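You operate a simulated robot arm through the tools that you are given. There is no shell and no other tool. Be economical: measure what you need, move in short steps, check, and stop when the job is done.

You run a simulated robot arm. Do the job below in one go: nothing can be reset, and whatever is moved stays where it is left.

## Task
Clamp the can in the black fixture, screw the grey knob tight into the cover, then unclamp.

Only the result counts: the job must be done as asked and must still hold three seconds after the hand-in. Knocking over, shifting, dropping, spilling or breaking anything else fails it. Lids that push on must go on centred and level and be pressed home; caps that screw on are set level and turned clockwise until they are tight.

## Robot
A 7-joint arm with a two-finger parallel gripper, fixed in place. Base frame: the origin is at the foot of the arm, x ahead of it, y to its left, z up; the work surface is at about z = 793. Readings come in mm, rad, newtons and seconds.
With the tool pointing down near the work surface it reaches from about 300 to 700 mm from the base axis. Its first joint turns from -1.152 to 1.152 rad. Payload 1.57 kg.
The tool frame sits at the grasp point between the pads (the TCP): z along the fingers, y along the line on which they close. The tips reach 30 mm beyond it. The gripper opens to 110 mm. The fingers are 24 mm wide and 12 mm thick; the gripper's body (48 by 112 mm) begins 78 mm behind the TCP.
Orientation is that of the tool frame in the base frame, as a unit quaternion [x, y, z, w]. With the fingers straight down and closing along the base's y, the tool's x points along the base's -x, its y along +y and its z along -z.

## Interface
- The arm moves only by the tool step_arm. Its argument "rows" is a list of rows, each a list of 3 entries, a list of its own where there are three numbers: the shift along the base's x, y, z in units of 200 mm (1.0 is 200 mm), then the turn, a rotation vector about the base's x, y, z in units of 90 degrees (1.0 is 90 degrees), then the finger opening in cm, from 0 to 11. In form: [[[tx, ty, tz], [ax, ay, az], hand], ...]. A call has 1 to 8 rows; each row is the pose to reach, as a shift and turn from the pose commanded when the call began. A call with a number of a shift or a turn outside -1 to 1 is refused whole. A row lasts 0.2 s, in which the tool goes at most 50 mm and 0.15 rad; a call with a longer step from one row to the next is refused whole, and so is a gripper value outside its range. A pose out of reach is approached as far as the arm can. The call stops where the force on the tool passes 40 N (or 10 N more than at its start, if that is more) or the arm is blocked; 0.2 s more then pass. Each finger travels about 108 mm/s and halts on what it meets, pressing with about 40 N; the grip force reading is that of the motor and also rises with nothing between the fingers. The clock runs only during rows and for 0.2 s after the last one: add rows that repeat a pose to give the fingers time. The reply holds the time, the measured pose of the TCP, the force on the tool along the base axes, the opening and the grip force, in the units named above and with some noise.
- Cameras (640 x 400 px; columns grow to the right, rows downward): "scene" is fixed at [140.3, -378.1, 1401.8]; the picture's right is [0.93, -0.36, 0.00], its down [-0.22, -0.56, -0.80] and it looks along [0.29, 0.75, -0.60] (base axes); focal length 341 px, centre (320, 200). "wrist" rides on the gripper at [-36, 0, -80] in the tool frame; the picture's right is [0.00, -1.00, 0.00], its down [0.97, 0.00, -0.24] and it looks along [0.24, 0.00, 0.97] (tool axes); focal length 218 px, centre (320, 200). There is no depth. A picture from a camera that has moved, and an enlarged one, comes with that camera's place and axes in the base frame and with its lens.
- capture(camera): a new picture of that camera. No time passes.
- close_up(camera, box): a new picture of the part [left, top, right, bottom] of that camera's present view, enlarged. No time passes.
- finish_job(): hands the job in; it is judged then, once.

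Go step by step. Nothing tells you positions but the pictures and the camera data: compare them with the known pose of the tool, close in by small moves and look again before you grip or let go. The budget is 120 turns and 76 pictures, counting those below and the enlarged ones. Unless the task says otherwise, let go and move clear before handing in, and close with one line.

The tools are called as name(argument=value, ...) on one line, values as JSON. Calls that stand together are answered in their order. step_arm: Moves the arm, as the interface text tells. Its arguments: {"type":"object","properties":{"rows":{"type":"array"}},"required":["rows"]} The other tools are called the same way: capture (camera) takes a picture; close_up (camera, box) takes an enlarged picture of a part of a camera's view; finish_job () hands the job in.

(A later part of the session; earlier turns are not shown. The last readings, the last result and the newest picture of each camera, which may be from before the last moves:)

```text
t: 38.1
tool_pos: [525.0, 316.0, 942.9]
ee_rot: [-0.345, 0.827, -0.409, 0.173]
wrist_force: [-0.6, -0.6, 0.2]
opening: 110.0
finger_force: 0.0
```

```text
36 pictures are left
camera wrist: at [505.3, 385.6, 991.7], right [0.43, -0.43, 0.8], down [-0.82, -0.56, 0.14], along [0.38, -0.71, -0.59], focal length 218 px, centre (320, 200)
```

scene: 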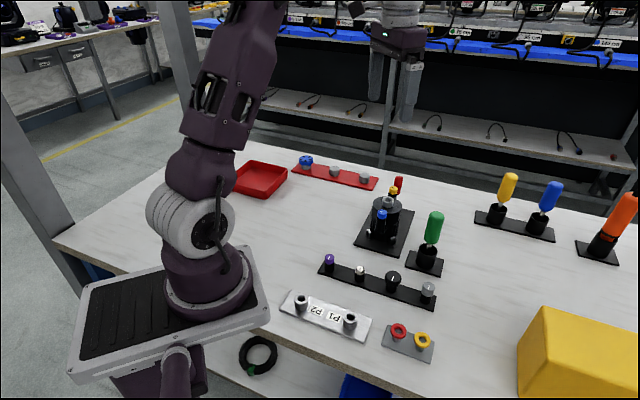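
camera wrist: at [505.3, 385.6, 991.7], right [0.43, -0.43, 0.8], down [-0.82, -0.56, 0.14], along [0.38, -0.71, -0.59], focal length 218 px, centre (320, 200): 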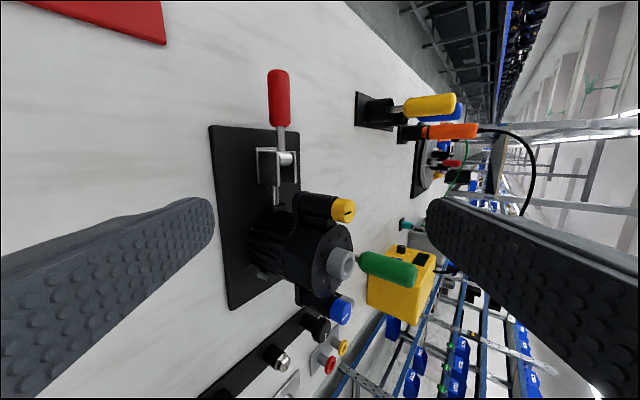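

close_up(camera="wrist", box=[200, 110, 380, 310])

```text
2.00 times, centred on (290, 210) of wrist
camera zoom: at [505.3, 385.6, 991.7], right [0.43, -0.43, 0.8], down [-0.82, -0.56, 0.14], along [0.38, -0.71, -0.59], focal length 436 px, centre (380, 180)
```

zoom: 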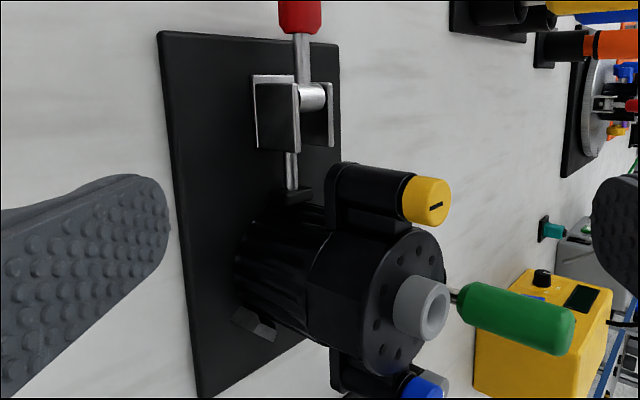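

The plunger now bears on the can and the handle is flat, so it is clamped. Next is the grey knob at the right end of the black rail; I'll straighten up and go over it.

step_arm(rows=[[[0, 0, 0.1], [0.06, 0.06, 0], 11], [[0, 0, 0.2], [0.12, 0.12, 0], 11], [[0, -0.05, 0.3], [0.18, 0.18, 0], 11], [[0, -0.2, 0.4], [0.24, 0.24, 0], 11], [[0, -0.35, 0.4], [0.3, 0.3, 0], 11], [[0, -0.5, 0.4], [0.36, 0.36, 0], 11], [[0, -0.7, 0.4], [0.42, 0.42, 0], 11], [[0, -0.9, 0.4], [0.42, 0.42, 0], 11]])

step_arm(rows=[[[-0.02, -0.1, 0], [0, 0, -0.09], 11], [[-0.04, -0.25, 0], [0, 0, -0.18], 11], [[-0.06, -0.4, 0], [0, 0, -0.27], 11], [[-0.08, -0.5, 0], [0, 0, -0.36], 11], [[-0.1, -0.6, 0], [0, 0, -0.45], 11], [[-0.12, -0.7, 0], [0, 0, -0.5], 11], [[-0.12, -0.8, -0.1], [0, 0, -0.5], 11], [[-0.12, -0.8, -0.1], [0, 0, -0.5], 11]])

capture(camera="wrist")

```text
t: 39.9
tool_pos: [527.7, 136.7, 1022.2]
ee_rot: [-0.384, 0.923, 0.008, 0.0]
wrist_force: [0.3, -0.2, 0.2]
opening: 110.2
finger_force: 0.0
```

```text
t: 41.7
tool_pos: [502.4, -24.4, 1002.6]
ee_rot: [0.0, 1.0, 0.008, 0.003]
wrist_force: [-0.3, 0.2, -0.4]
opening: 110.2
finger_force: 0.0
```

```text
34 pictures are left
camera wrist: at [537.4, -25.2, 1082.9], right [0.0, -1.0, -0.01], down [-0.97, 0.0, 0.23], along [-0.23, 0.01, -0.97], focal length 218 px, centre (320, 200)
```

wrist: 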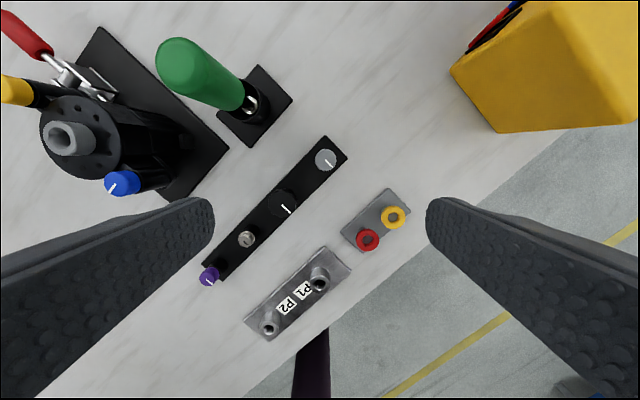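

The grey knob is at about (524, -27) with its top near z 835. I'll level the tool (it is about 1° off) and come closer.

step_arm(rows=[[[0.05, -0.01, -0.1], [-0.0102, 0.004, 0], 9], [[0.11, -0.015, -0.25], [-0.0102, 0.004, 0], 7], [[0.11, -0.015, -0.4], [-0.0102, 0.004, 0], 6], [[0.11, -0.015, -0.4], [-0.0102, 0.004, 0], 6]])

capture(camera="wrist")

```text
t: 42.7
tool_pos: [524.3, -26.9, 922.8]
ee_rot: [0.0, 1.0, -0.003, 0.0]
wrist_force: [0.8, 0.5, 0.9]
opening: 59.9
finger_force: 0.0
```

```text
33 pictures are left
camera wrist: at [560.4, -26.2, 1003.5], right [0.0, -1.0, 0.0], down [-0.97, 0.0, 0.24], along [-0.24, 0.0, -0.97], focal length 218 px, centre (320, 200)
```

wrist: 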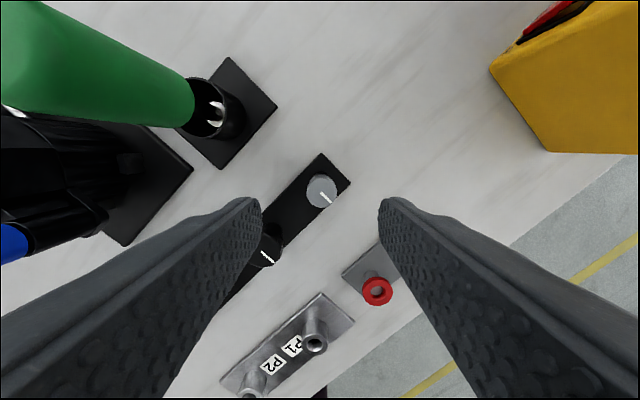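

The knob centre is about (525.8, -27.8), 25 mm across. I'll descend to put its upper part between the pads.

step_arm(rows=[[[0.007, -0.004, -0.15], [0, 0, 0], 5], [[0.007, -0.004, -0.3], [0, 0, 0], 5], [[0.007, -0.004, -0.36], [0, 0, 0], 5], [[0.007, -0.004, -0.36], [0, 0, 0], 5]])

capture(camera="wrist")

close_up(camera="scene", box=[380, 250, 470, 320])

```text
t: 43.7
tool_pos: [526.7, -27.9, 849.4]
ee_rot: [0.0, 1.0, -0.002, 0.001]
wrist_force: [0.2, 0.1, 0.2]
opening: 49.7
finger_force: 0.1
```

```text
32 pictures are left
camera wrist: at [561.5, -28.0, 929.8], right [0.0, -1.0, 0.0], down [-0.97, 0.0, 0.24], along [-0.24, 0.0, -0.97], focal length 218 px, centre (320, 200)
```

wrist: 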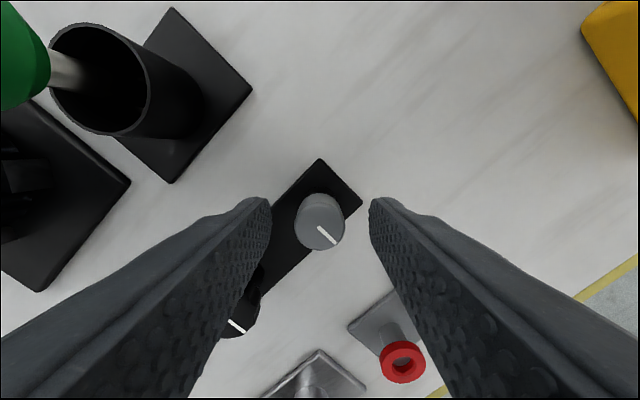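

```text
5.71 times, centred on (425, 285) of scene
camera zoom: at [140.3, -378.1, 1401.8], right [0.93, -0.36, 0.0], down [-0.22, -0.56, -0.8], along [0.29, 0.75, -0.6], focal length 1948 px, centre (-280, -286)
```

zoom: 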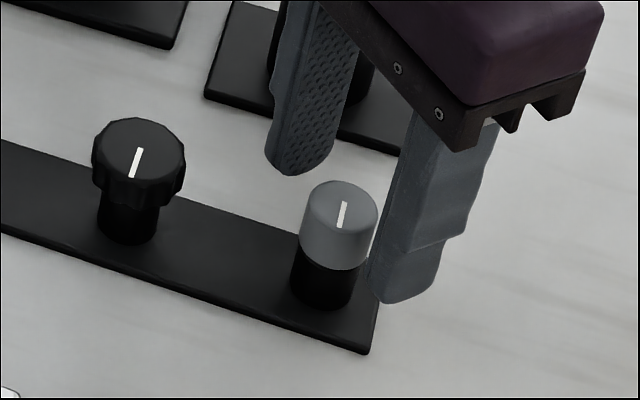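

The knob is centred between the pads. I'll lower 3 mm more and grip.

step_arm(rows=[[[0, 0, -0.015], [0, 0, 0], 5], [[0, 0, -0.015], [0, 0, 0], 3.5], [[0, 0, -0.015], [0, 0, 0], 2], [[0, 0, -0.015], [0, 0, 0], 2], [[0, 0, -0.015], [0, 0, 0], 2]])

```text
t: 44.9
tool_pos: [526.5, -28.1, 846.2]
ee_rot: [0.0, 1.0, -0.001, 0.0]
wrist_force: [1.9, 1.6, 2.6]
opening: 22.2
finger_force: 35.0
```

Gripped at 22 mm. I'll lift straight up gently and look at the force and the knob.

step_arm(rows=[[[0, 0, 0.03], [0, 0, 0], 2], [[0, 0, 0.08], [0, 0, 0], 2], [[0, 0, 0.15], [0, 0, 0], 2], [[0, 0, 0.25], [0, 0, 0], 2]])

close_up(camera="scene", box=[380, 230, 470, 320])

```text
t: 45.9
tool_pos: [524.6, -28.7, 898.4]
ee_rot: [0.0, 1.0, -0.002, 0.0]
wrist_force: [0.2, -0.2, 0.6]
opening: 22.3
finger_force: 34.8
```

```text
4.44 times, centred on (425, 275) of scene
camera zoom: at [140.3, -378.1, 1401.8], right [0.93, -0.36, 0.0], down [-0.22, -0.56, -0.8], along [0.29, 0.75, -0.6], focal length 1515 px, centre (-147, -133)
```

zoom: 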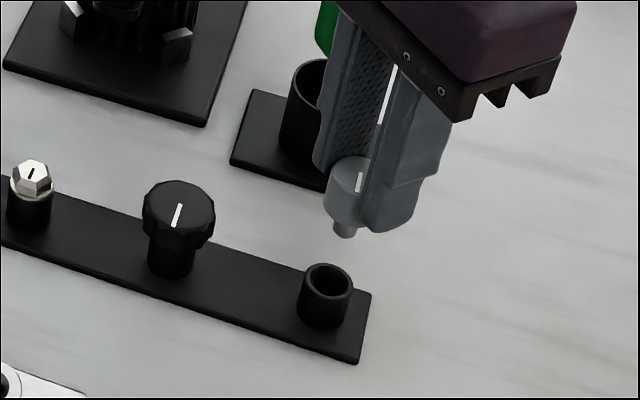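

The knob is out of its post and hangs level, with a short stem. I'll carry it high towards the can and stop short to measure the socket.

step_arm(rows=[[[0, 0, 0.2], [0, 0, 0], 2], [[-0.05, 0, 0.4], [0, 0, 0], 2], [[-0.1, 0.1, 0.55], [0, 0, 0], 2], [[-0.15, 0.3, 0.55], [0, 0, 0], 2], [[-0.2, 0.5, 0.55], [0, 0, 0], 2], [[-0.22, 0.7, 0.55], [0, 0, 0], 2], [[-0.22, 0.85, 0.55], [0, 0, 0], 2], [[-0.22, 1.0, 0.55], [0, 0, 0], 2]])

step_arm(rows=[[[0, 0.095, -0.1], [0, 0, 0], 2], [[0, 0.095, -0.2], [0, 0, 0], 2], [[0, 0.095, -0.2], [0, 0, 0], 2]])

capture(camera="wrist")

```text
t: 47.7
tool_pos: [481.5, 172.8, 1007.6]
ee_rot: [0.001, 1.0, -0.002, 0.001]
wrist_force: [-0.3, -0.4, 0.0]
opening: 23.0
finger_force: 35.4
```

```text
t: 48.5
tool_pos: [482.5, 190.3, 967.6]
ee_rot: [0.0, 1.0, -0.002, 0.0]
wrist_force: [-0.4, 0.0, 0.4]
opening: 23.1
finger_force: 34.8
```

```text
29 pictures are left
camera wrist: at [518.4, 190.7, 1047.6], right [0.0, -1.0, 0.0], down [-0.97, 0.0, 0.24], along [-0.24, 0.0, -0.97], focal length 218 px, centre (320, 200)
```

wrist: 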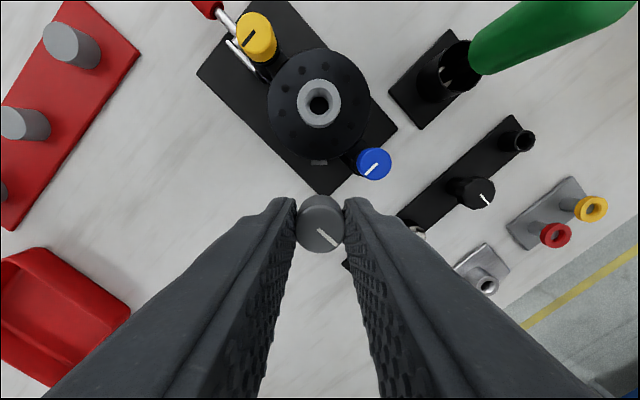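

step_arm(rows=[[[0.135, 0.007, 0], [0, 0, 0], 2], [[0.135, 0.007, 0], [0, 0, 0], 2]])

close_up(camera="wrist", box=[260, 90, 380, 250])

close_up(camera="scene", box=[340, 140, 440, 250])

```text
t: 49.1
tool_pos: [509.4, 191.2, 967.3]
ee_rot: [0.0, 1.0, -0.001, 0.0]
wrist_force: [-0.1, 0.7, -0.2]
opening: 23.2
finger_force: 35.6
```

```text
2.50 times, centred on (320, 170) of wrist
camera zoom: at [545.1, 191.9, 1047.7], right [0.0, -1.0, 0.0], down [-0.97, 0.0, 0.24], along [-0.24, 0.0, -0.97], focal length 546 px, centre (320, 275)
```

zoom: 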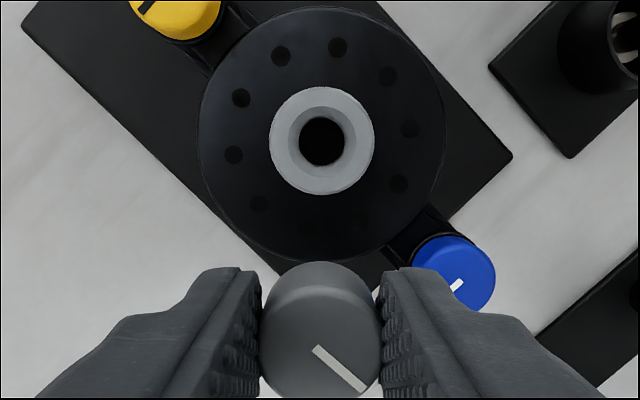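

```text
3.64 times, centred on (390, 195) of scene
camera zoom: at [140.3, -378.1, 1401.8], right [0.93, -0.36, 0.0], down [-0.22, -0.56, -0.8], along [0.29, 0.75, -0.6], focal length 1239 px, centre (66, 218)
```

zoom: 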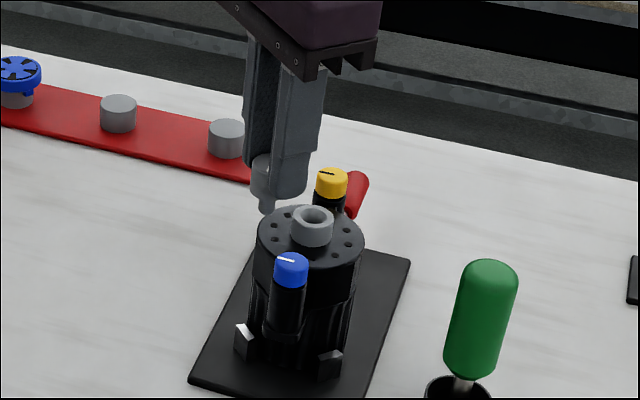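

The socket is about 34 mm ahead of the knob, at about (544.4, 191.3). Before inserting, I'll wind the wrist counter-clockwise to leave room for clockwise turning.

step_arm(rows=[[[0, 0, 0], [0, 0, 0.09], 2], [[0, 0, 0], [0, 0, 0.18], 2], [[0, 0, 0], [0, 0, 0.27], 2], [[0, 0, 0], [0, 0, 0.36], 2], [[0, 0, 0], [0, 0, 0.45], 2], [[0, 0, 0], [0, 0, 0.54], 2], [[0, 0, 0], [0, 0, 0.63], 2], [[0, 0, 0], [0, 0, 0.72], 2]])

step_arm(rows=[[[0, 0, 0], [0, 0, 0.09], 2], [[0, 0, 0], [0, 0, 0.18], 2], [[0, 0, 0], [0, 0, 0.28], 2], [[0, 0, 0], [0, 0, 0.37], 2], [[0, 0, 0], [0, 0, 0.46], 2], [[0, 0, 0], [0, 0, 0.55], 2], [[0, 0, 0], [0, 0, 0.64], 2], [[0, 0, 0], [0, 0, 0.72], 2]])

```text
t: 50.9
tool_pos: [508.5, 192.9, 968.0]
ee_rot: [-0.537, 0.843, 0.0, 0.001]
wrist_force: [-0.1, -0.2, 0.1]
opening: 23.0
finger_force: 35.0
```

```text
refused: row 3 steps farther than a row can; nothing moved
```

step_arm(rows=[[[0, 0, 0], [0, 0, 0.09], 2], [[0, 0, 0], [0, 0, 0.18], 2], [[0, 0, 0], [0, 0, 0.27], 2], [[0, 0, 0], [0, 0, 0.36], 2], [[0, 0, 0], [0, 0, 0.45], 2], [[0, 0, 0], [0, 0, 0.54], 2], [[0, 0, 0], [0, 0, 0.63], 2], [[0, 0, 0], [0, 0, 0.72], 2]])

```text
t: 52.7
tool_pos: [508.1, 190.8, 969.6]
ee_rot: [0.905, -0.424, 0.0, -0.002]
wrist_force: [-0.6, 0.1, -0.1]
opening: 22.9
finger_force: 35.3
```

The wrist turned freely to about +130°. I'll move to the matching offset position and measure the socket against the knob from this yaw.

step_arm(rows=[[[0.1, -0.1, 0], [0, 0, 0], 2], [[0.29, -0.13, 0], [0, 0, 0], 2], [[0.29, -0.13, 0], [0, 0, 0], 2]])

close_up(camera="wrist", box=[260, 90, 380, 250])

```text
t: 53.5
tool_pos: [566.1, 166.0, 968.3]
ee_rot: [0.905, -0.426, 0.0, -0.002]
wrist_force: [-0.2, 0.6, 0.5]
opening: 23.2
finger_force: 35.0
```

```text
2.50 times, centred on (320, 170) of wrist
camera zoom: at [544.2, 192.9, 1048.3], right [0.77, 0.64, 0.0], down [0.62, -0.75, 0.24], along [0.15, -0.18, -0.97], focal length 546 px, centre (320, 275)
```

zoom: 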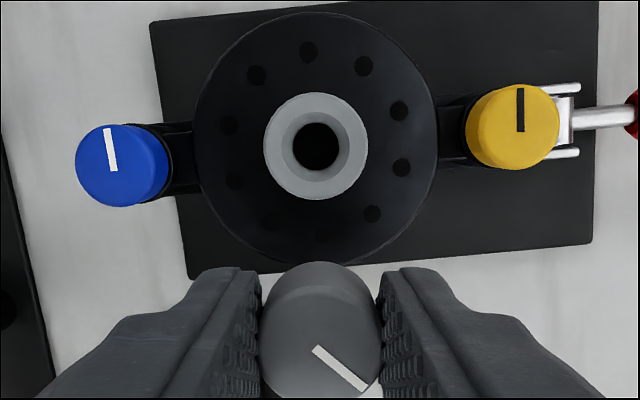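

Socket at about (544.6, 190.9). I'll move the knob over it and come down close, then look from the scene camera.

step_arm(rows=[[[-0.05, 0.06, 0], [0, 0, 0], 2], [[-0.1075, 0.123, 0], [0, 0, 0], 2], [[-0.1075, 0.123, -0.1], [0, 0, 0], 2], [[-0.1075, 0.123, -0.16], [0, 0, 0], 2], [[-0.1075, 0.123, -0.16], [0, 0, 0], 2]])

close_up(camera="scene", box=[360, 170, 420, 230])

close_up(camera="wrist", box=[230, 120, 410, 300])

```text
t: 54.7
tool_pos: [543.7, 191.4, 936.8]
ee_rot: [0.905, -0.426, 0.001, -0.001]
wrist_force: [-14.9, -4.2, 24.7]
opening: 23.0
finger_force: 35.3
```

```text
6.67 times, centred on (390, 200) of scene
camera zoom: at [139.5, -378.4, 1401.8], right [0.93, -0.36, 0.0], down [-0.22, -0.56, -0.8], along [0.29, 0.75, -0.6], focal length 2272 px, centre (-147, 200)
```

zoom: 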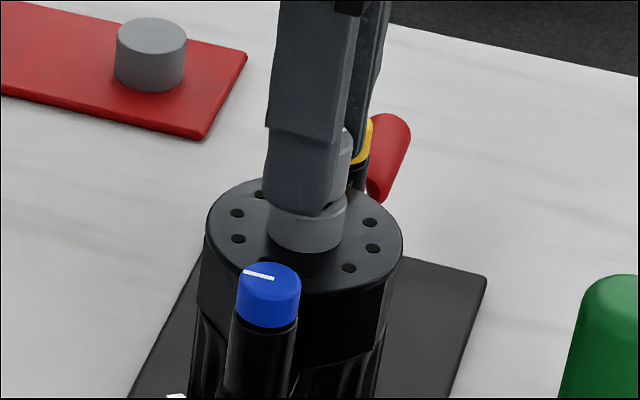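

```text
2.22 times, centred on (320, 210) of wrist
camera zoom: at [521.8, 219.0, 1016.4], right [0.77, 0.64, 0.0], down [0.62, -0.75, 0.24], along [0.15, -0.18, -0.97], focal length 485 px, centre (320, 178)
```

zoom: 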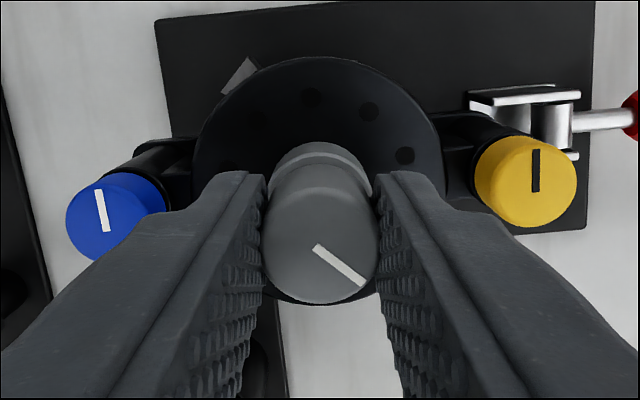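

Contact came sooner than expected, at TCP z ≈ 937, with a sideways force towards -x. I'll ease up, shift about 1 mm that way and come down again.

step_arm(rows=[[[0, 0, 0.02], [0, 0, 0], 2], [[-0.006, -0.003, 0.02], [0, 0, 0], 2], [[-0.006, -0.003, 0.005], [0, 0, 0], 2], [[-0.006, -0.003, 0], [0, 0, 0], 2]])

```text
t: 55.7
tool_pos: [543.7, 190.7, 937.0]
ee_rot: [0.905, -0.425, 0.0, -0.003]
wrist_force: [-3.3, 1.4, 13.4]
opening: 22.7
finger_force: 35.4
```

Much better aligned. I'll begin turning clockwise with light downward pressure.

step_arm(rows=[[[-0.001, 0, 0], [0, 0, -0.09], 2], [[-0.001, 0, -0.001], [0, 0, -0.18], 2], [[-0.001, 0, -0.001], [0, 0, -0.27], 2], [[-0.001, 0, -0.002], [0, 0, -0.36], 2], [[-0.001, 0, -0.002], [0, 0, -0.45], 2], [[-0.001, 0, -0.003], [0, 0, -0.54], 2], [[-0.001, 0, -0.003], [0, 0, -0.63], 2], [[-0.001, 0, -0.003], [0, 0, -0.72], 2]])

close_up(camera="scene", box=[360, 170, 420, 230])

```text
t: 57.5
tool_pos: [545.0, 190.5, 935.0]
ee_rot: [-0.535, 0.845, -0.001, 0.003]
wrist_force: [10.6, 11.9, 17.7]
opening: 22.9
finger_force: 35.2
```

```text
6.67 times, centred on (390, 200) of scene
camera zoom: at [140.3, -377.9, 1401.8], right [0.93, -0.36, 0.0], down [-0.22, -0.56, -0.8], along [0.29, 0.75, -0.6], focal length 2272 px, centre (-147, 200)
```

zoom: 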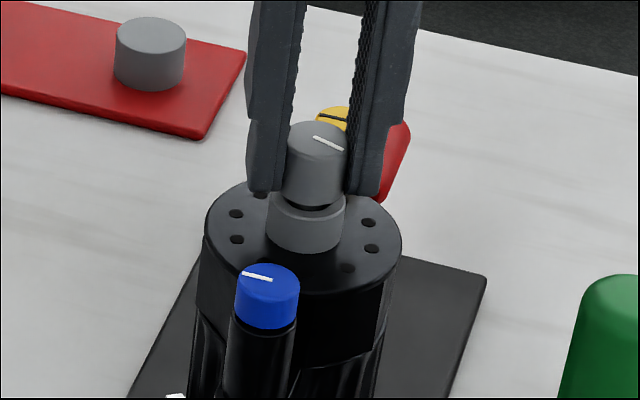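

The stem is in the socket and the knob looks upright. I'll keep turning, easing the sideways load.

step_arm(rows=[[[0.003, 0.003, 0], [0, 0, -0.09], 2], [[0.003, 0.003, -0.001], [0, 0, -0.18], 2], [[0.003, 0.002, -0.001], [0, 0, -0.27], 2], [[0.003, 0.001, -0.002], [0, 0, -0.36], 2], [[0.003, 0, -0.002], [0, 0, -0.45], 2], [[0.003, 0, -0.003], [0, 0, -0.54], 2], [[0.003, 0, -0.003], [0, 0, -0.63], 2], [[0.003, 0, -0.003], [0, 0, -0.72], 2]])

```text
t: 59.3
tool_pos: [544.7, 191.1, 933.3]
ee_rot: [0.001, 1.0, -0.001, 0.001]
wrist_force: [9.5, 15.5, 13.8]
opening: 22.8
finger_force: 34.9
```

step_arm(rows=[[[0.002, 0.003, 0], [0, 0, -0.09], 2], [[0.002, 0.004, -0.001], [0, 0, -0.18], 2], [[0.002, 0.004, -0.002], [0, 0, -0.27], 2], [[0.002, 0.003, -0.003], [0, 0, -0.36], 2], [[0.001, 0.002, -0.004], [0, 0, -0.45], 2], [[0, 0.002, -0.005], [0, 0, -0.54], 2], [[0, 0.002, -0.006], [0, 0, -0.63], 2], [[0, 0.002, -0.006], [0, 0, -0.72], 2]])

close_up(camera="scene", box=[360, 170, 420, 230])

```text
t: 61.1
tool_pos: [545.3, 190.2, 933.3]
ee_rot: [0.536, 0.844, -0.001, 0.0]
wrist_force: [10.2, 11.4, 14.1]
opening: 22.9
finger_force: 35.4
```

```text
6.67 times, centred on (390, 200) of scene
camera zoom: at [140.3, -377.9, 1401.8], right [0.93, -0.36, 0.0], down [-0.22, -0.56, -0.8], along [0.29, 0.75, -0.6], focal length 2272 px, centre (-147, 200)
```

zoom: 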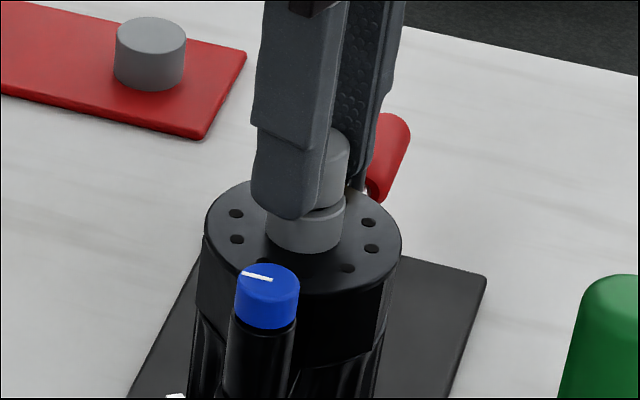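

step_arm(rows=[[[0.002, 0.003, 0], [0, 0, -0.09], 2], [[0.002, 0.003, -0.001], [0, 0, -0.18], 2], [[0.002, 0.003, -0.002], [0, 0, -0.27], 2], [[0.002, 0.003, -0.003], [0, 0, -0.36], 2], [[0.002, 0.003, -0.004], [0, 0, -0.45], 2], [[0.002, 0.003, -0.005], [0, 0, -0.54], 2], [[0.002, 0.003, -0.006], [0, 0, -0.63], 2], [[0.002, 0.003, -0.006], [0, 0, -0.72], 2]])

```text
t: 62.9
tool_pos: [543.3, 191.8, 932.4]
ee_rot: [0.905, 0.425, 0.0, -0.001]
wrist_force: [6.2, -3.1, 24.2]
opening: 23.0
finger_force: 35.3
```

One stroke of about 260° is done. I'll open, rise a little and inspect how the knob sits.

step_arm(rows=[[[0, 0, 0.003], [0, 0, 0], 3.5], [[0, 0, 0.006], [0, 0, 0], 4.5], [[0, 0, 0.1], [0, 0, 0], 4.5], [[0, 0, 0.2], [0, 0, 0], 5], [[0, 0, 0.2], [0, 0, 0], 5]])

close_up(camera="scene", box=[360, 170, 420, 230])

close_up(camera="wrist", box=[230, 120, 410, 300])

```text
t: 64.1
tool_pos: [544.9, 192.5, 973.6]
ee_rot: [0.905, 0.426, -0.002, -0.001]
wrist_force: [0.3, 0.6, 0.3]
opening: 50.1
finger_force: 0.1
```

```text
6.67 times, centred on (390, 200) of scene
camera zoom: at [140.3, -378.1, 1401.8], right [0.93, -0.36, 0.0], down [-0.22, -0.56, -0.8], along [0.29, 0.75, -0.6], focal length 2272 px, centre (-147, 200)
```

zoom: 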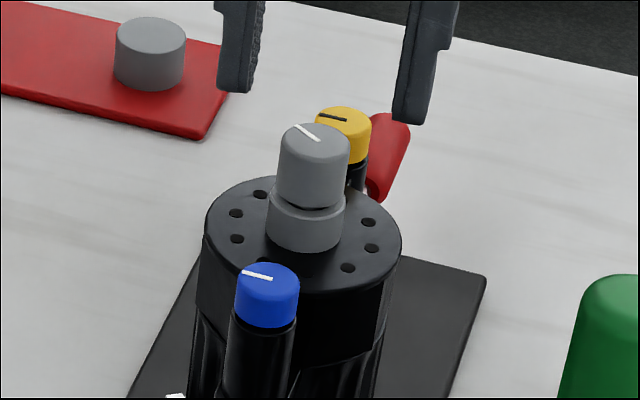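

```text
2.22 times, centred on (320, 210) of wrist
camera zoom: at [521.8, 163.3, 1052.9], right [-0.77, 0.64, 0.0], down [0.62, 0.75, 0.24], along [0.15, 0.19, -0.97], focal length 485 px, centre (320, 178)
```

zoom: 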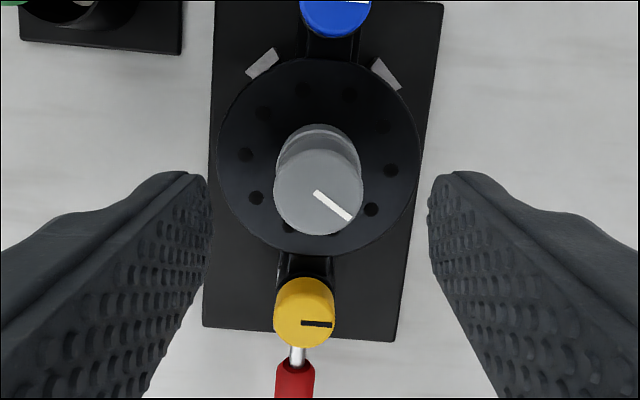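

The knob stands upright and turned with the gripper, with a small gap left. I'll rewind the wrist above it for another stroke.

step_arm(rows=[[[0, 0, 0], [0, 0, 0.09], 5], [[0, 0, 0], [0, 0, 0.18], 5], [[0, 0, 0], [0, 0, 0.27], 5], [[0, 0, 0], [0, 0, 0.36], 5], [[0, 0, 0], [0, 0, 0.45], 5], [[0, 0, 0], [0, 0, 0.54], 5], [[0, 0, 0], [0, 0, 0.63], 5], [[0, 0, 0], [0, 0, 0.72], 5]])

step_arm(rows=[[[0, 0, 0], [0, 0, 0.09], 5], [[0, 0, 0], [0, 0, 0.18], 5], [[0, 0, 0], [0, 0, 0.27], 5], [[0, 0, 0], [0, 0, 0.36], 5], [[0, 0, 0], [0, 0, 0.45], 5], [[0, 0, 0], [0, 0, 0.54], 5], [[0, 0, 0], [0, 0, 0.63], 5], [[0, 0, 0], [0, 0, 0.72], 5]])

step_arm(rows=[[[0, 0, 0], [0, 0, 0.09], 5], [[0, 0, 0], [0, 0, 0.18], 5], [[0, 0, 0], [0, 0, 0.27], 5], [[0, 0, 0], [0, 0, 0.36], 5], [[0, 0, 0], [0, 0, 0.45], 5], [[0, 0, 0], [0, 0, 0.54], 5], [[0, 0, 0], [0, 0, 0.63], 5], [[0, 0, 0], [0, 0, 0.72], 5]])

step_arm(rows=[[[0, 0, 0], [0, 0, 0.09], 5], [[0, 0, 0], [0, 0, 0.18], 5], [[0, 0, 0], [0, 0, 0.27], 5], [[0, 0, 0], [0, 0, 0.36], 5], [[0, 0, 0], [0, 0, 0.45], 5], [[0, 0, 0], [0, 0, 0.54], 5], [[0, 0, 0], [0, 0, 0.63], 5], [[0, 0, 0], [0, 0, 0.72], 5]])

close_up(camera="wrist", box=[230, 120, 410, 300])

```text
t: 65.9
tool_pos: [544.1, 192.2, 971.5]
ee_rot: [0.534, 0.846, 0.0, 0.0]
wrist_force: [0.7, -1.2, 0.8]
opening: 50.3
finger_force: 0.1
```

```text
t: 67.7
tool_pos: [545.7, 190.9, 971.2]
ee_rot: [-0.003, 1.0, -0.002, 0.0]
wrist_force: [0.6, 0.2, 0.3]
opening: 50.0
finger_force: 0.0
```

```text
t: 69.5
tool_pos: [544.7, 191.6, 971.5]
ee_rot: [-0.537, 0.843, -0.001, 0.002]
wrist_force: [0.3, -0.5, -0.8]
opening: 49.8
finger_force: 0.1
```

```text
t: 71.3
tool_pos: [544.8, 191.3, 970.9]
ee_rot: [0.906, -0.424, 0.001, -0.002]
wrist_force: [0.2, -0.4, 0.0]
opening: 50.2
finger_force: 0.0
```

```text
2.22 times, centred on (320, 210) of wrist
camera zoom: at [521.1, 218.8, 1051.9], right [0.77, 0.64, 0.0], down [0.62, -0.75, 0.24], along [0.16, -0.18, -0.97], focal length 485 px, centre (320, 178)
```

zoom: 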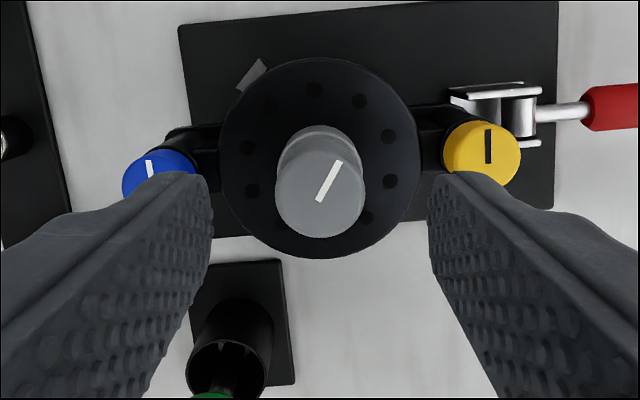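

Still centred. I'll grip a few mm higher this time so the fingertips stay clear of the socket boss.

step_arm(rows=[[[0, 0, -0.1], [0, 0, 0], 5], [[0, 0, -0.16], [0, 0, 0], 4.5], [[0, 0, -0.16], [0, 0, 0], 3], [[0, 0, -0.16], [0, 0, 0], 2], [[0, 0, -0.16], [0, 0, 0], 2]])

step_arm(rows=[[[0, 0, 0], [0, 0, -0.09], 2], [[0, 0, -0.001], [0, 0, -0.18], 2], [[0, 0, -0.001], [0, 0, -0.27], 2], [[0, 0, -0.002], [0, 0, -0.36], 2], [[0, 0, -0.002], [0, 0, -0.45], 2], [[0, 0, -0.003], [0, 0, -0.54], 2], [[0, 0, -0.003], [0, 0, -0.63], 2], [[0, 0, -0.003], [0, 0, -0.72], 2]])

```text
t: 72.5
tool_pos: [544.5, 191.0, 939.7]
ee_rot: [0.905, -0.426, 0.0, -0.002]
wrist_force: [-2.8, -1.8, 0.5]
opening: 23.2
finger_force: 35.4
```

```text
t: 74.3
tool_pos: [544.7, 191.0, 939.8]
ee_rot: [-0.535, 0.845, 0.0, 0.002]
wrist_force: [-1.0, 3.4, -0.1]
opening: 23.1
finger_force: 35.6
```

step_arm(rows=[[[0, 0, 0], [0, 0, -0.09], 2], [[0, 0, -0.001], [0, 0, -0.18], 2], [[0, 0, -0.001], [0, 0, -0.27], 2], [[0, 0, -0.002], [0, 0, -0.36], 2], [[0, 0, -0.002], [0, 0, -0.45], 2], [[0, 0, -0.003], [0, 0, -0.54], 2], [[0, 0, -0.003], [0, 0, -0.63], 2], [[0, 0, -0.003], [0, 0, -0.72], 2]])

step_arm(rows=[[[0, 0, 0], [0, 0, -0.09], 2], [[0, 0, -0.001], [0, 0, -0.18], 2], [[0, 0, -0.001], [0, 0, -0.27], 2], [[0, 0, -0.002], [0, 0, -0.36], 2], [[0, 0, -0.002], [0, 0, -0.45], 2], [[0, 0, -0.003], [0, 0, -0.54], 2], [[0, 0, -0.003], [0, 0, -0.63], 2], [[0, 0, -0.003], [0, 0, -0.72], 2]])

close_up(camera="wrist", box=[230, 120, 410, 300])

close_up(camera="scene", box=[360, 170, 420, 230])

```text
t: 76.1
tool_pos: [545.3, 191.9, 938.6]
ee_rot: [0.001, 1.0, -0.002, 0.001]
wrist_force: [1.0, -1.2, -1.8]
opening: 23.0
finger_force: 36.0
```

```text
t: 77.9
tool_pos: [545.2, 191.4, 938.3]
ee_rot: [0.536, 0.844, -0.002, -0.001]
wrist_force: [-2.9, -3.4, 0.0]
opening: 22.9
finger_force: 35.5
```

```text
2.22 times, centred on (320, 210) of wrist
camera zoom: at [560.6, 159.1, 1018.6], right [-0.91, -0.42, 0.0], down [-0.41, 0.88, 0.24], along [-0.1, 0.21, -0.97], focal length 485 px, centre (320, 178)
```

zoom: 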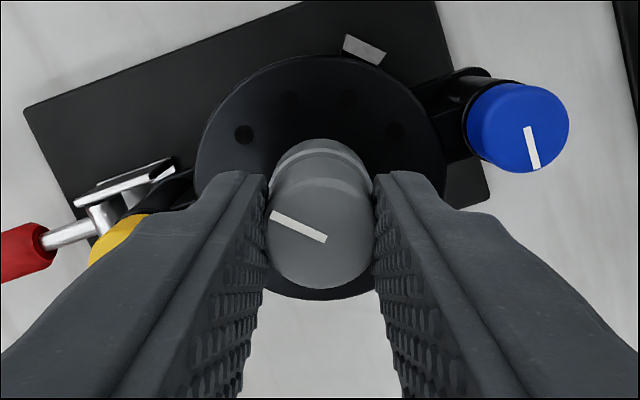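

```text
6.67 times, centred on (390, 200) of scene
camera zoom: at [140.3, -378.2, 1401.8], right [0.93, -0.36, 0.0], down [-0.22, -0.56, -0.8], along [0.29, 0.75, -0.6], focal length 2272 px, centre (-147, 200)
```

zoom: 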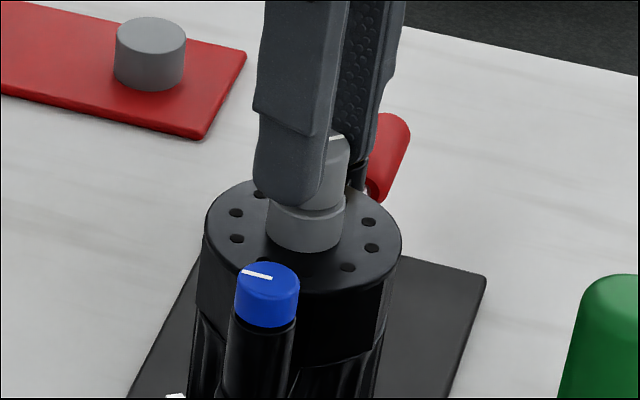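

The knob's mark slipped relative to the pads this time, so it turned about 110° more and then held firm. I'll turn one more step to confirm it no longer moves.

step_arm(rows=[[[0, 0, 0], [0, 0, -0.09], 1.5], [[0, 0, 0], [0, 0, -0.18], 1.5], [[0, 0, 0], [0, 0, -0.27], 1.5], [[0, 0, 0], [0, 0, -0.36], 1.5], [[0, 0, 0], [0, 0, -0.45], 1.5], [[0, 0, 0], [0, 0, -0.54], 1.5], [[0, 0, 0], [0, 0, -0.63], 1.5], [[0, 0, 0], [0, 0, -0.72], 1.5]])

step_arm(rows=[[[0, 0, 0], [0, 0, 0], 3.5], [[0, 0, 0], [0, 0, 0], 4.5], [[0, 0, 0.15], [0, 0, 0], 5], [[0, 0, 0.3], [0, 0, 0], 5], [[0, 0, 0.3], [0, 0, 0], 5]])

close_up(camera="wrist", box=[230, 120, 410, 300])

close_up(camera="scene", box=[360, 170, 420, 230])

```text
t: 79.7
tool_pos: [545.5, 191.6, 937.9]
ee_rot: [0.905, 0.425, 0.0, -0.001]
wrist_force: [0.7, 0.0, 0.7]
opening: 23.0
finger_force: 35.5
```

```text
t: 80.9
tool_pos: [543.3, 189.7, 999.5]
ee_rot: [0.905, 0.426, 0.0, 0.0]
wrist_force: [0.6, 0.6, 1.2]
opening: 49.9
finger_force: 0.1
```

```text
2.22 times, centred on (320, 210) of wrist
camera zoom: at [521.9, 162.8, 1079.5], right [-0.77, 0.64, 0.0], down [0.62, 0.75, 0.24], along [0.15, 0.19, -0.97], focal length 485 px, centre (320, 178)
```

zoom: 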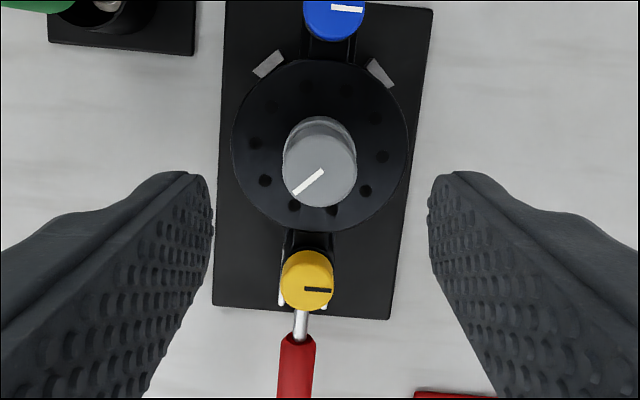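

```text
6.67 times, centred on (390, 200) of scene
camera zoom: at [140.3, -378.1, 1401.8], right [0.93, -0.36, 0.0], down [-0.22, -0.56, -0.8], along [0.29, 0.75, -0.6], focal length 2272 px, centre (-147, 200)
```

zoom: 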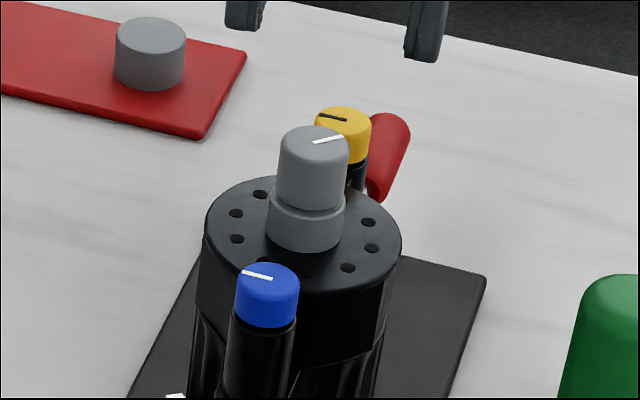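

The mark stays put while the gripper slips and the gap is closed, so the knob is tight. Now to unclamp: I'll rewind the wrist and go back to the handle, grip it from both sides and lift it.

step_arm(rows=[[[0, 0, 0], [0, 0, 0.09], 5], [[0, 0, 0], [0, 0, 0.18], 5], [[0, 0, 0], [0, 0, 0.27], 5], [[0, 0, 0], [0, 0, 0.36], 5], [[0, 0, 0], [0, 0, 0.45], 5], [[0, 0, 0], [0, 0, 0.54], 5], [[0, 0, 0], [0, 0, 0.63], 5], [[0, 0, 0], [0, 0, 0.72], 5]])

step_arm(rows=[[[0, 0, 0], [0, 0, 0.09], 5], [[0, 0, 0], [0, 0, 0.18], 5], [[0, 0, 0], [0, 0, 0.27], 5], [[0, 0, 0], [0, 0, 0.36], 5], [[0, 0, 0], [0, 0, 0.45], 5], [[0, 0, 0], [0, 0, 0.54], 5], [[0, 0, 0], [0, 0, 0.63], 5], [[0, 0, 0], [0, 0, 0.72], 5]])

step_arm(rows=[[[0.05, 0.05, 0], [0, 0, 0.09], 5], [[0.1, 0.1, 0], [0, 0, 0.18], 5], [[0.16, 0.16, 0], [0, 0, 0.27], 5], [[0.22, 0.22, 0], [0, 0, 0.36], 5], [[0.28, 0.28, 0], [0, 0, 0.45], 5], [[0.34, 0.34, -0.05], [0, 0, 0.5], 5], [[0.36, 0.36, -0.2], [0, 0, 0.5], 5], [[0.36, 0.36, -0.2], [0, 0, 0.5], 5]])

capture(camera="wrist")

```text
t: 82.7
tool_pos: [544.2, 190.0, 998.4]
ee_rot: [0.535, 0.845, -0.002, 0.0]
wrist_force: [-0.5, 0.1, 1.1]
opening: 50.1
finger_force: 0.1
```

```text
t: 84.5
tool_pos: [546.1, 191.3, 998.4]
ee_rot: [-0.002, 1.0, -0.002, 0.001]
wrist_force: [0.9, -0.4, 0.3]
opening: 50.0
finger_force: 0.0
```

```text
t: 86.3
tool_pos: [616.3, 262.2, 957.5]
ee_rot: [-0.383, 0.924, -0.001, 0.002]
wrist_force: [-0.2, 0.2, -0.1]
opening: 50.0
finger_force: 0.0
```

```text
14 pictures are left
camera wrist: at [642.2, 287.9, 1038.2], right [0.71, -0.71, 0.0], down [-0.69, -0.69, 0.24], along [-0.17, -0.17, -0.97], focal length 218 px, centre (320, 200)
```

wrist: 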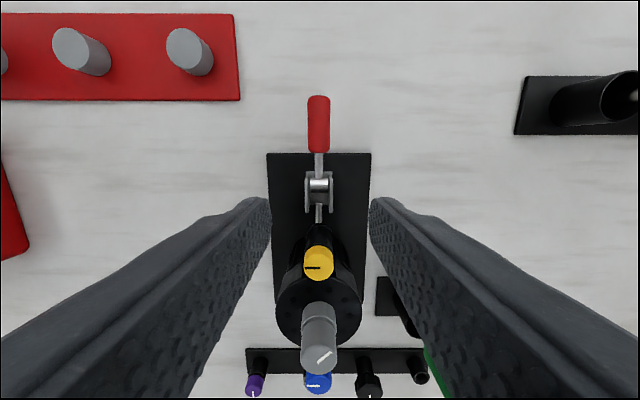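

The flat handle's red grip runs from about a=651 to 702 mm along the fixture axis. I'll straddle it near its inner end, with a 20° outward tilt for reach.

step_arm(rows=[[[0, 0, -0.2], [0.05, -0.05, 0], 5], [[0.02, 0.02, -0.38], [0.1, -0.1, 0], 5], [[0.05, 0.05, -0.45], [0.157, -0.157, 0], 5], [[0.0955, 0.0955, -0.5], [0.157, -0.157, 0], 5], [[0.0955, 0.0955, -0.6], [0.157, -0.157, 0], 5], [[0.0955, 0.0955, -0.6], [0.157, -0.157, 0], 5]])

capture(camera="wrist")

```text
t: 87.7
tool_pos: [637.0, 280.8, 838.9]
ee_rot: [-0.377, 0.91, 0.065, 0.161]
wrist_force: [0.0, 0.2, 0.2]
opening: 50.1
finger_force: 0.1
```

```text
13 pictures are left
camera wrist: at [641.4, 286.2, 926.0], right [0.71, -0.71, 0.0], down [-0.7, -0.7, -0.11], along [0.08, 0.07, -0.99], focal length 218 px, centre (320, 200)
```

wrist: 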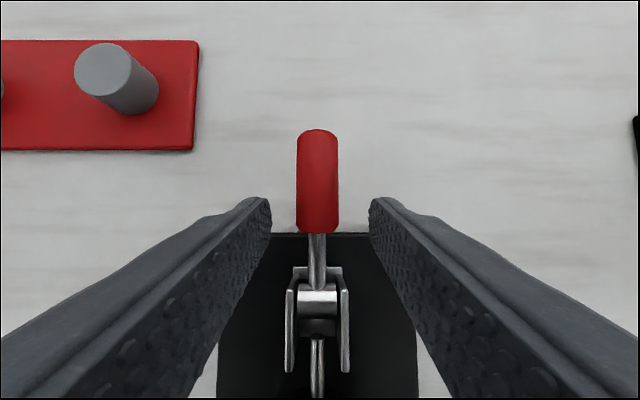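

Well placed around the inner end of the red grip. Closing.

step_arm(rows=[[[0, 0, 0], [0, 0, 0], 3], [[0, 0, 0], [0, 0, 0], 1.5], [[0, 0, 0], [0, 0, 0], 1.5]])

step_arm(rows=[[[0, 0, 0.03], [0, 0, 0], 1.5], [[0, 0, 0.06], [0, 0, 0], 1.5], [[-0.002, -0.002, 0.1], [0, 0, 0], 1.5], [[-0.007, -0.007, 0.145], [0, 0, 0], 1.5], [[-0.007, -0.007, 0.145], [0, 0, 0], 1.5]])

capture(camera="wrist")

```text
t: 88.5
tool_pos: [635.9, 282.8, 838.1]
ee_rot: [-0.377, 0.91, 0.066, 0.16]
wrist_force: [-7.2, 6.1, 1.5]
opening: 21.1
finger_force: 34.6
```

```text
t: 89.7
tool_pos: [634.8, 280.8, 868.2]
ee_rot: [-0.377, 0.91, 0.065, 0.162]
wrist_force: [0.7, 0.4, 0.2]
opening: 14.9
finger_force: 0.1
```

```text
12 pictures are left
camera wrist: at [639.1, 285.6, 955.6], right [0.71, -0.71, 0.0], down [-0.7, -0.7, -0.11], along [0.08, 0.07, -0.99], focal length 218 px, centre (320, 200)
```

wrist: 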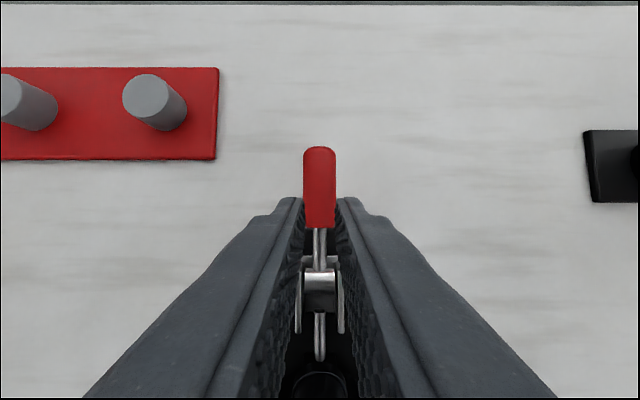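

The handle is locked and slipped out of the grip near its inner end. I'll grip it further out near the tip, with more tilt, for about twice the leverage.

step_arm(rows=[[[0, 0, 0], [0, 0, 0], 3.5], [[0.03, 0.03, 0], [0.047, -0.047, 0], 5], [[0.07, 0.07, 0], [0.094, -0.094, 0], 5], [[0.108, 0.108, -0.03], [0.094, -0.094, 0], 5], [[0.108, 0.108, -0.1], [0.094, -0.094, 0], 5], [[0.108, 0.108, -0.175], [0.094, -0.094, 0], 5], [[0.108, 0.108, -0.175], [0.094, -0.094, 0], 5]])

capture(camera="wrist")

```text
t: 91.3
tool_pos: [655.4, 304.0, 832.0]
ee_rot: [-0.367, 0.888, 0.106, 0.256]
wrist_force: [-7.9, 19.1, 14.7]
opening: 50.3
finger_force: 0.0
```

```text
11 pictures are left
camera wrist: at [647.3, 295.7, 919.4], right [0.71, -0.71, 0.0], down [-0.67, -0.67, -0.31], along [0.22, 0.22, -0.95], focal length 218 px, centre (320, 200)
```

wrist: 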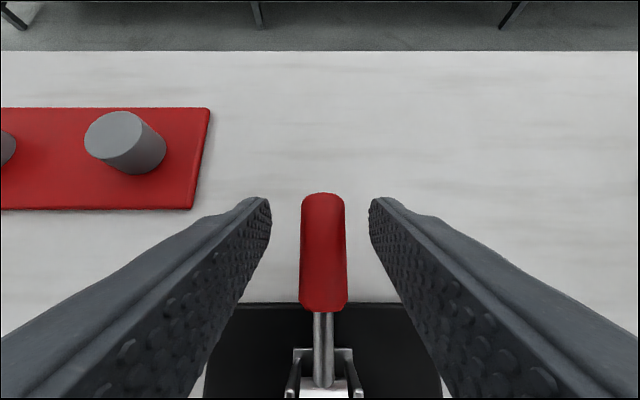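

There is an unexpected side force, so I'll look from the scene camera before going on.

close_up(camera="scene", box=[320, 100, 460, 230])

```text
3.08 times, centred on (390, 165) of scene
camera zoom: at [139.9, -377.7, 1402.0], right [0.93, -0.36, 0.0], down [-0.22, -0.56, -0.8], along [0.29, 0.75, -0.6], focal length 1049 px, centre (105, 308)
```

zoom: 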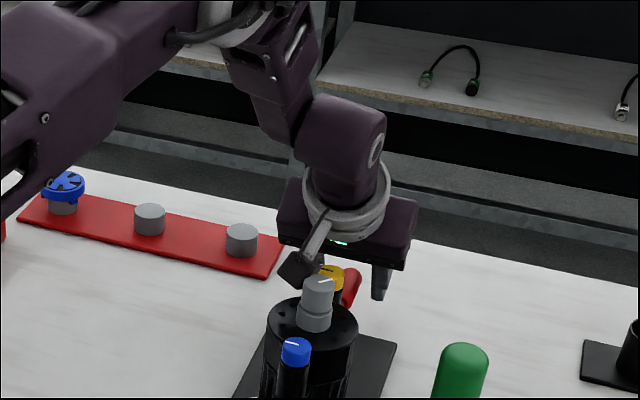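

Part of the hand on the inner side may be touching the yellow knob. I'll back straight up and check.

step_arm(rows=[[[0, 0, 0.08], [0, 0, 0], 5], [[0, 0, 0.2], [0, 0, 0], 5], [[0, 0, 0.2], [0, 0, 0], 5]])

close_up(camera="scene", box=[340, 120, 440, 250])

```text
t: 92.1
tool_pos: [656.0, 302.4, 871.6]
ee_rot: [-0.368, 0.888, 0.104, 0.255]
wrist_force: [0.7, -0.3, -0.2]
opening: 50.2
finger_force: 0.1
```

```text
3.08 times, centred on (390, 185) of scene
camera zoom: at [140.3, -378.1, 1401.8], right [0.93, -0.36, 0.0], down [-0.22, -0.56, -0.8], along [0.29, 0.75, -0.6], focal length 1049 px, centre (105, 246)
```

zoom: 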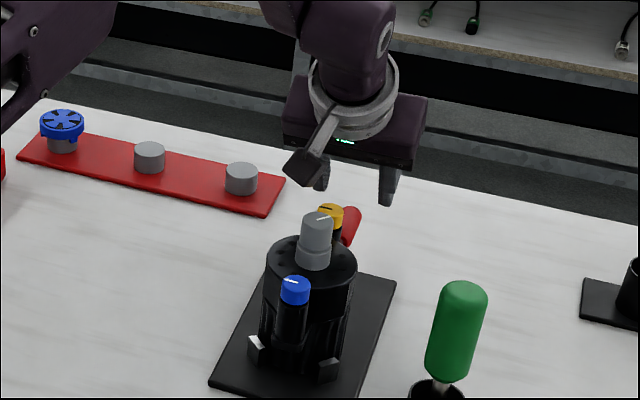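

The contact was light, and the can and knobs look unchanged. I'll use about 10° less tilt so that part of the hand rides higher, and check the reach.

step_arm(rows=[[[0, 0, 0], [-0.04, 0.04, 0], 5], [[0, 0, 0], [-0.078, 0.078, 0], 5], [[0, 0, -0.08], [-0.078, 0.078, 0], 5], [[0, 0, -0.12], [-0.078, 0.078, 0], 5], [[0, 0, -0.12], [-0.078, 0.078, 0], 5]])

```text
t: 93.3
tool_pos: [654.7, 301.3, 848.1]
ee_rot: [-0.376, 0.906, 0.073, 0.178]
wrist_force: [-0.5, 0.1, -0.1]
opening: 49.9
finger_force: 0.1
```

Reach is fine and nothing is touching. Down the last 12 mm and close.

step_arm(rows=[[[0, 0, -0.03], [0, 0, 0], 5], [[0, 0, -0.06], [0, 0, 0], 5], [[0, 0, -0.06], [0, 0, 0], 5]])

capture(camera="wrist")

```text
t: 94.1
tool_pos: [656.3, 302.3, 835.9]
ee_rot: [-0.375, 0.907, 0.072, 0.177]
wrist_force: [0.1, -0.4, -0.2]
opening: 50.1
finger_force: 0.1
```

```text
8 pictures are left
camera wrist: at [657.9, 305.4, 923.7], right [0.71, -0.71, 0.0], down [-0.7, -0.7, -0.14], along [0.1, 0.1, -0.99], focal length 218 px, centre (320, 200)
```

wrist: 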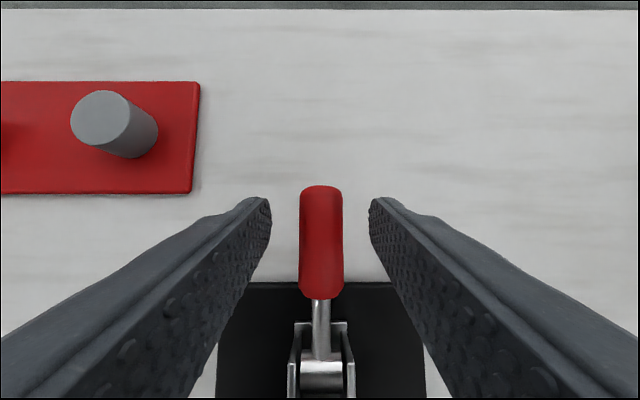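

step_arm(rows=[[[0, 0, 0], [0, 0, 0], 3], [[0, 0, 0], [0, 0, 0], 1], [[0, 0, 0], [0, 0, 0], 0], [[0, 0, 0], [0, 0, 0], 0]])

step_arm(rows=[[[0, 0, 0.015], [0, 0, 0], 0], [[0, 0, 0.03], [0, 0, 0], 0], [[0, 0, 0.045], [0, 0, 0], 0], [[0, 0, 0.06], [0, 0, 0], 0]])

```text
t: 95.1
tool_pos: [655.3, 301.8, 836.0]
ee_rot: [-0.376, 0.907, 0.072, 0.178]
wrist_force: [3.9, -2.4, -1.3]
opening: 21.0
finger_force: 34.1
```

```text
t: 96.1
tool_pos: [654.9, 302.3, 848.5]
ee_rot: [-0.376, 0.907, 0.072, 0.175]
wrist_force: [2.8, -9.4, -16.5]
opening: 20.8
finger_force: 34.2
```

It's holding with about 17 N as it rises. I'll continue along the arc.

step_arm(rows=[[[-0.003, -0.003, 0.02], [0, 0, 0], 0], [[-0.007, -0.007, 0.04], [0, 0, 0], 0], [[-0.011, -0.011, 0.06], [0, 0, 0], 0], [[-0.017, -0.017, 0.08], [0, 0, 0], 0]])

capture(camera="wrist")

```text
t: 97.1
tool_pos: [653.2, 300.9, 865.3]
ee_rot: [-0.376, 0.906, 0.073, 0.18]
wrist_force: [11.1, -1.9, -7.2]
opening: 20.4
finger_force: 33.6
```

```text
7 pictures are left
camera wrist: at [655.4, 302.2, 953.4], right [0.71, -0.71, 0.0], down [-0.7, -0.7, -0.15], along [0.11, 0.1, -0.99], focal length 218 px, centre (320, 200)
```

wrist: 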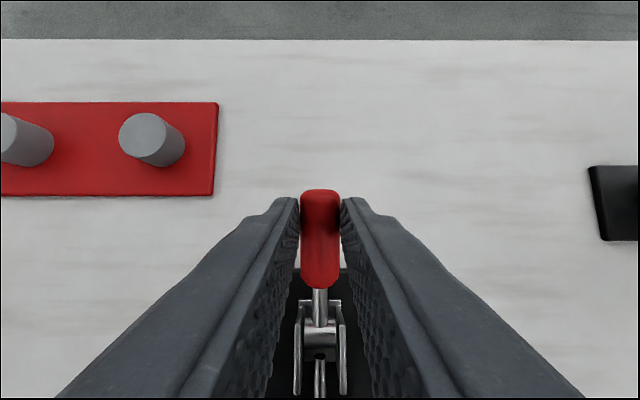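

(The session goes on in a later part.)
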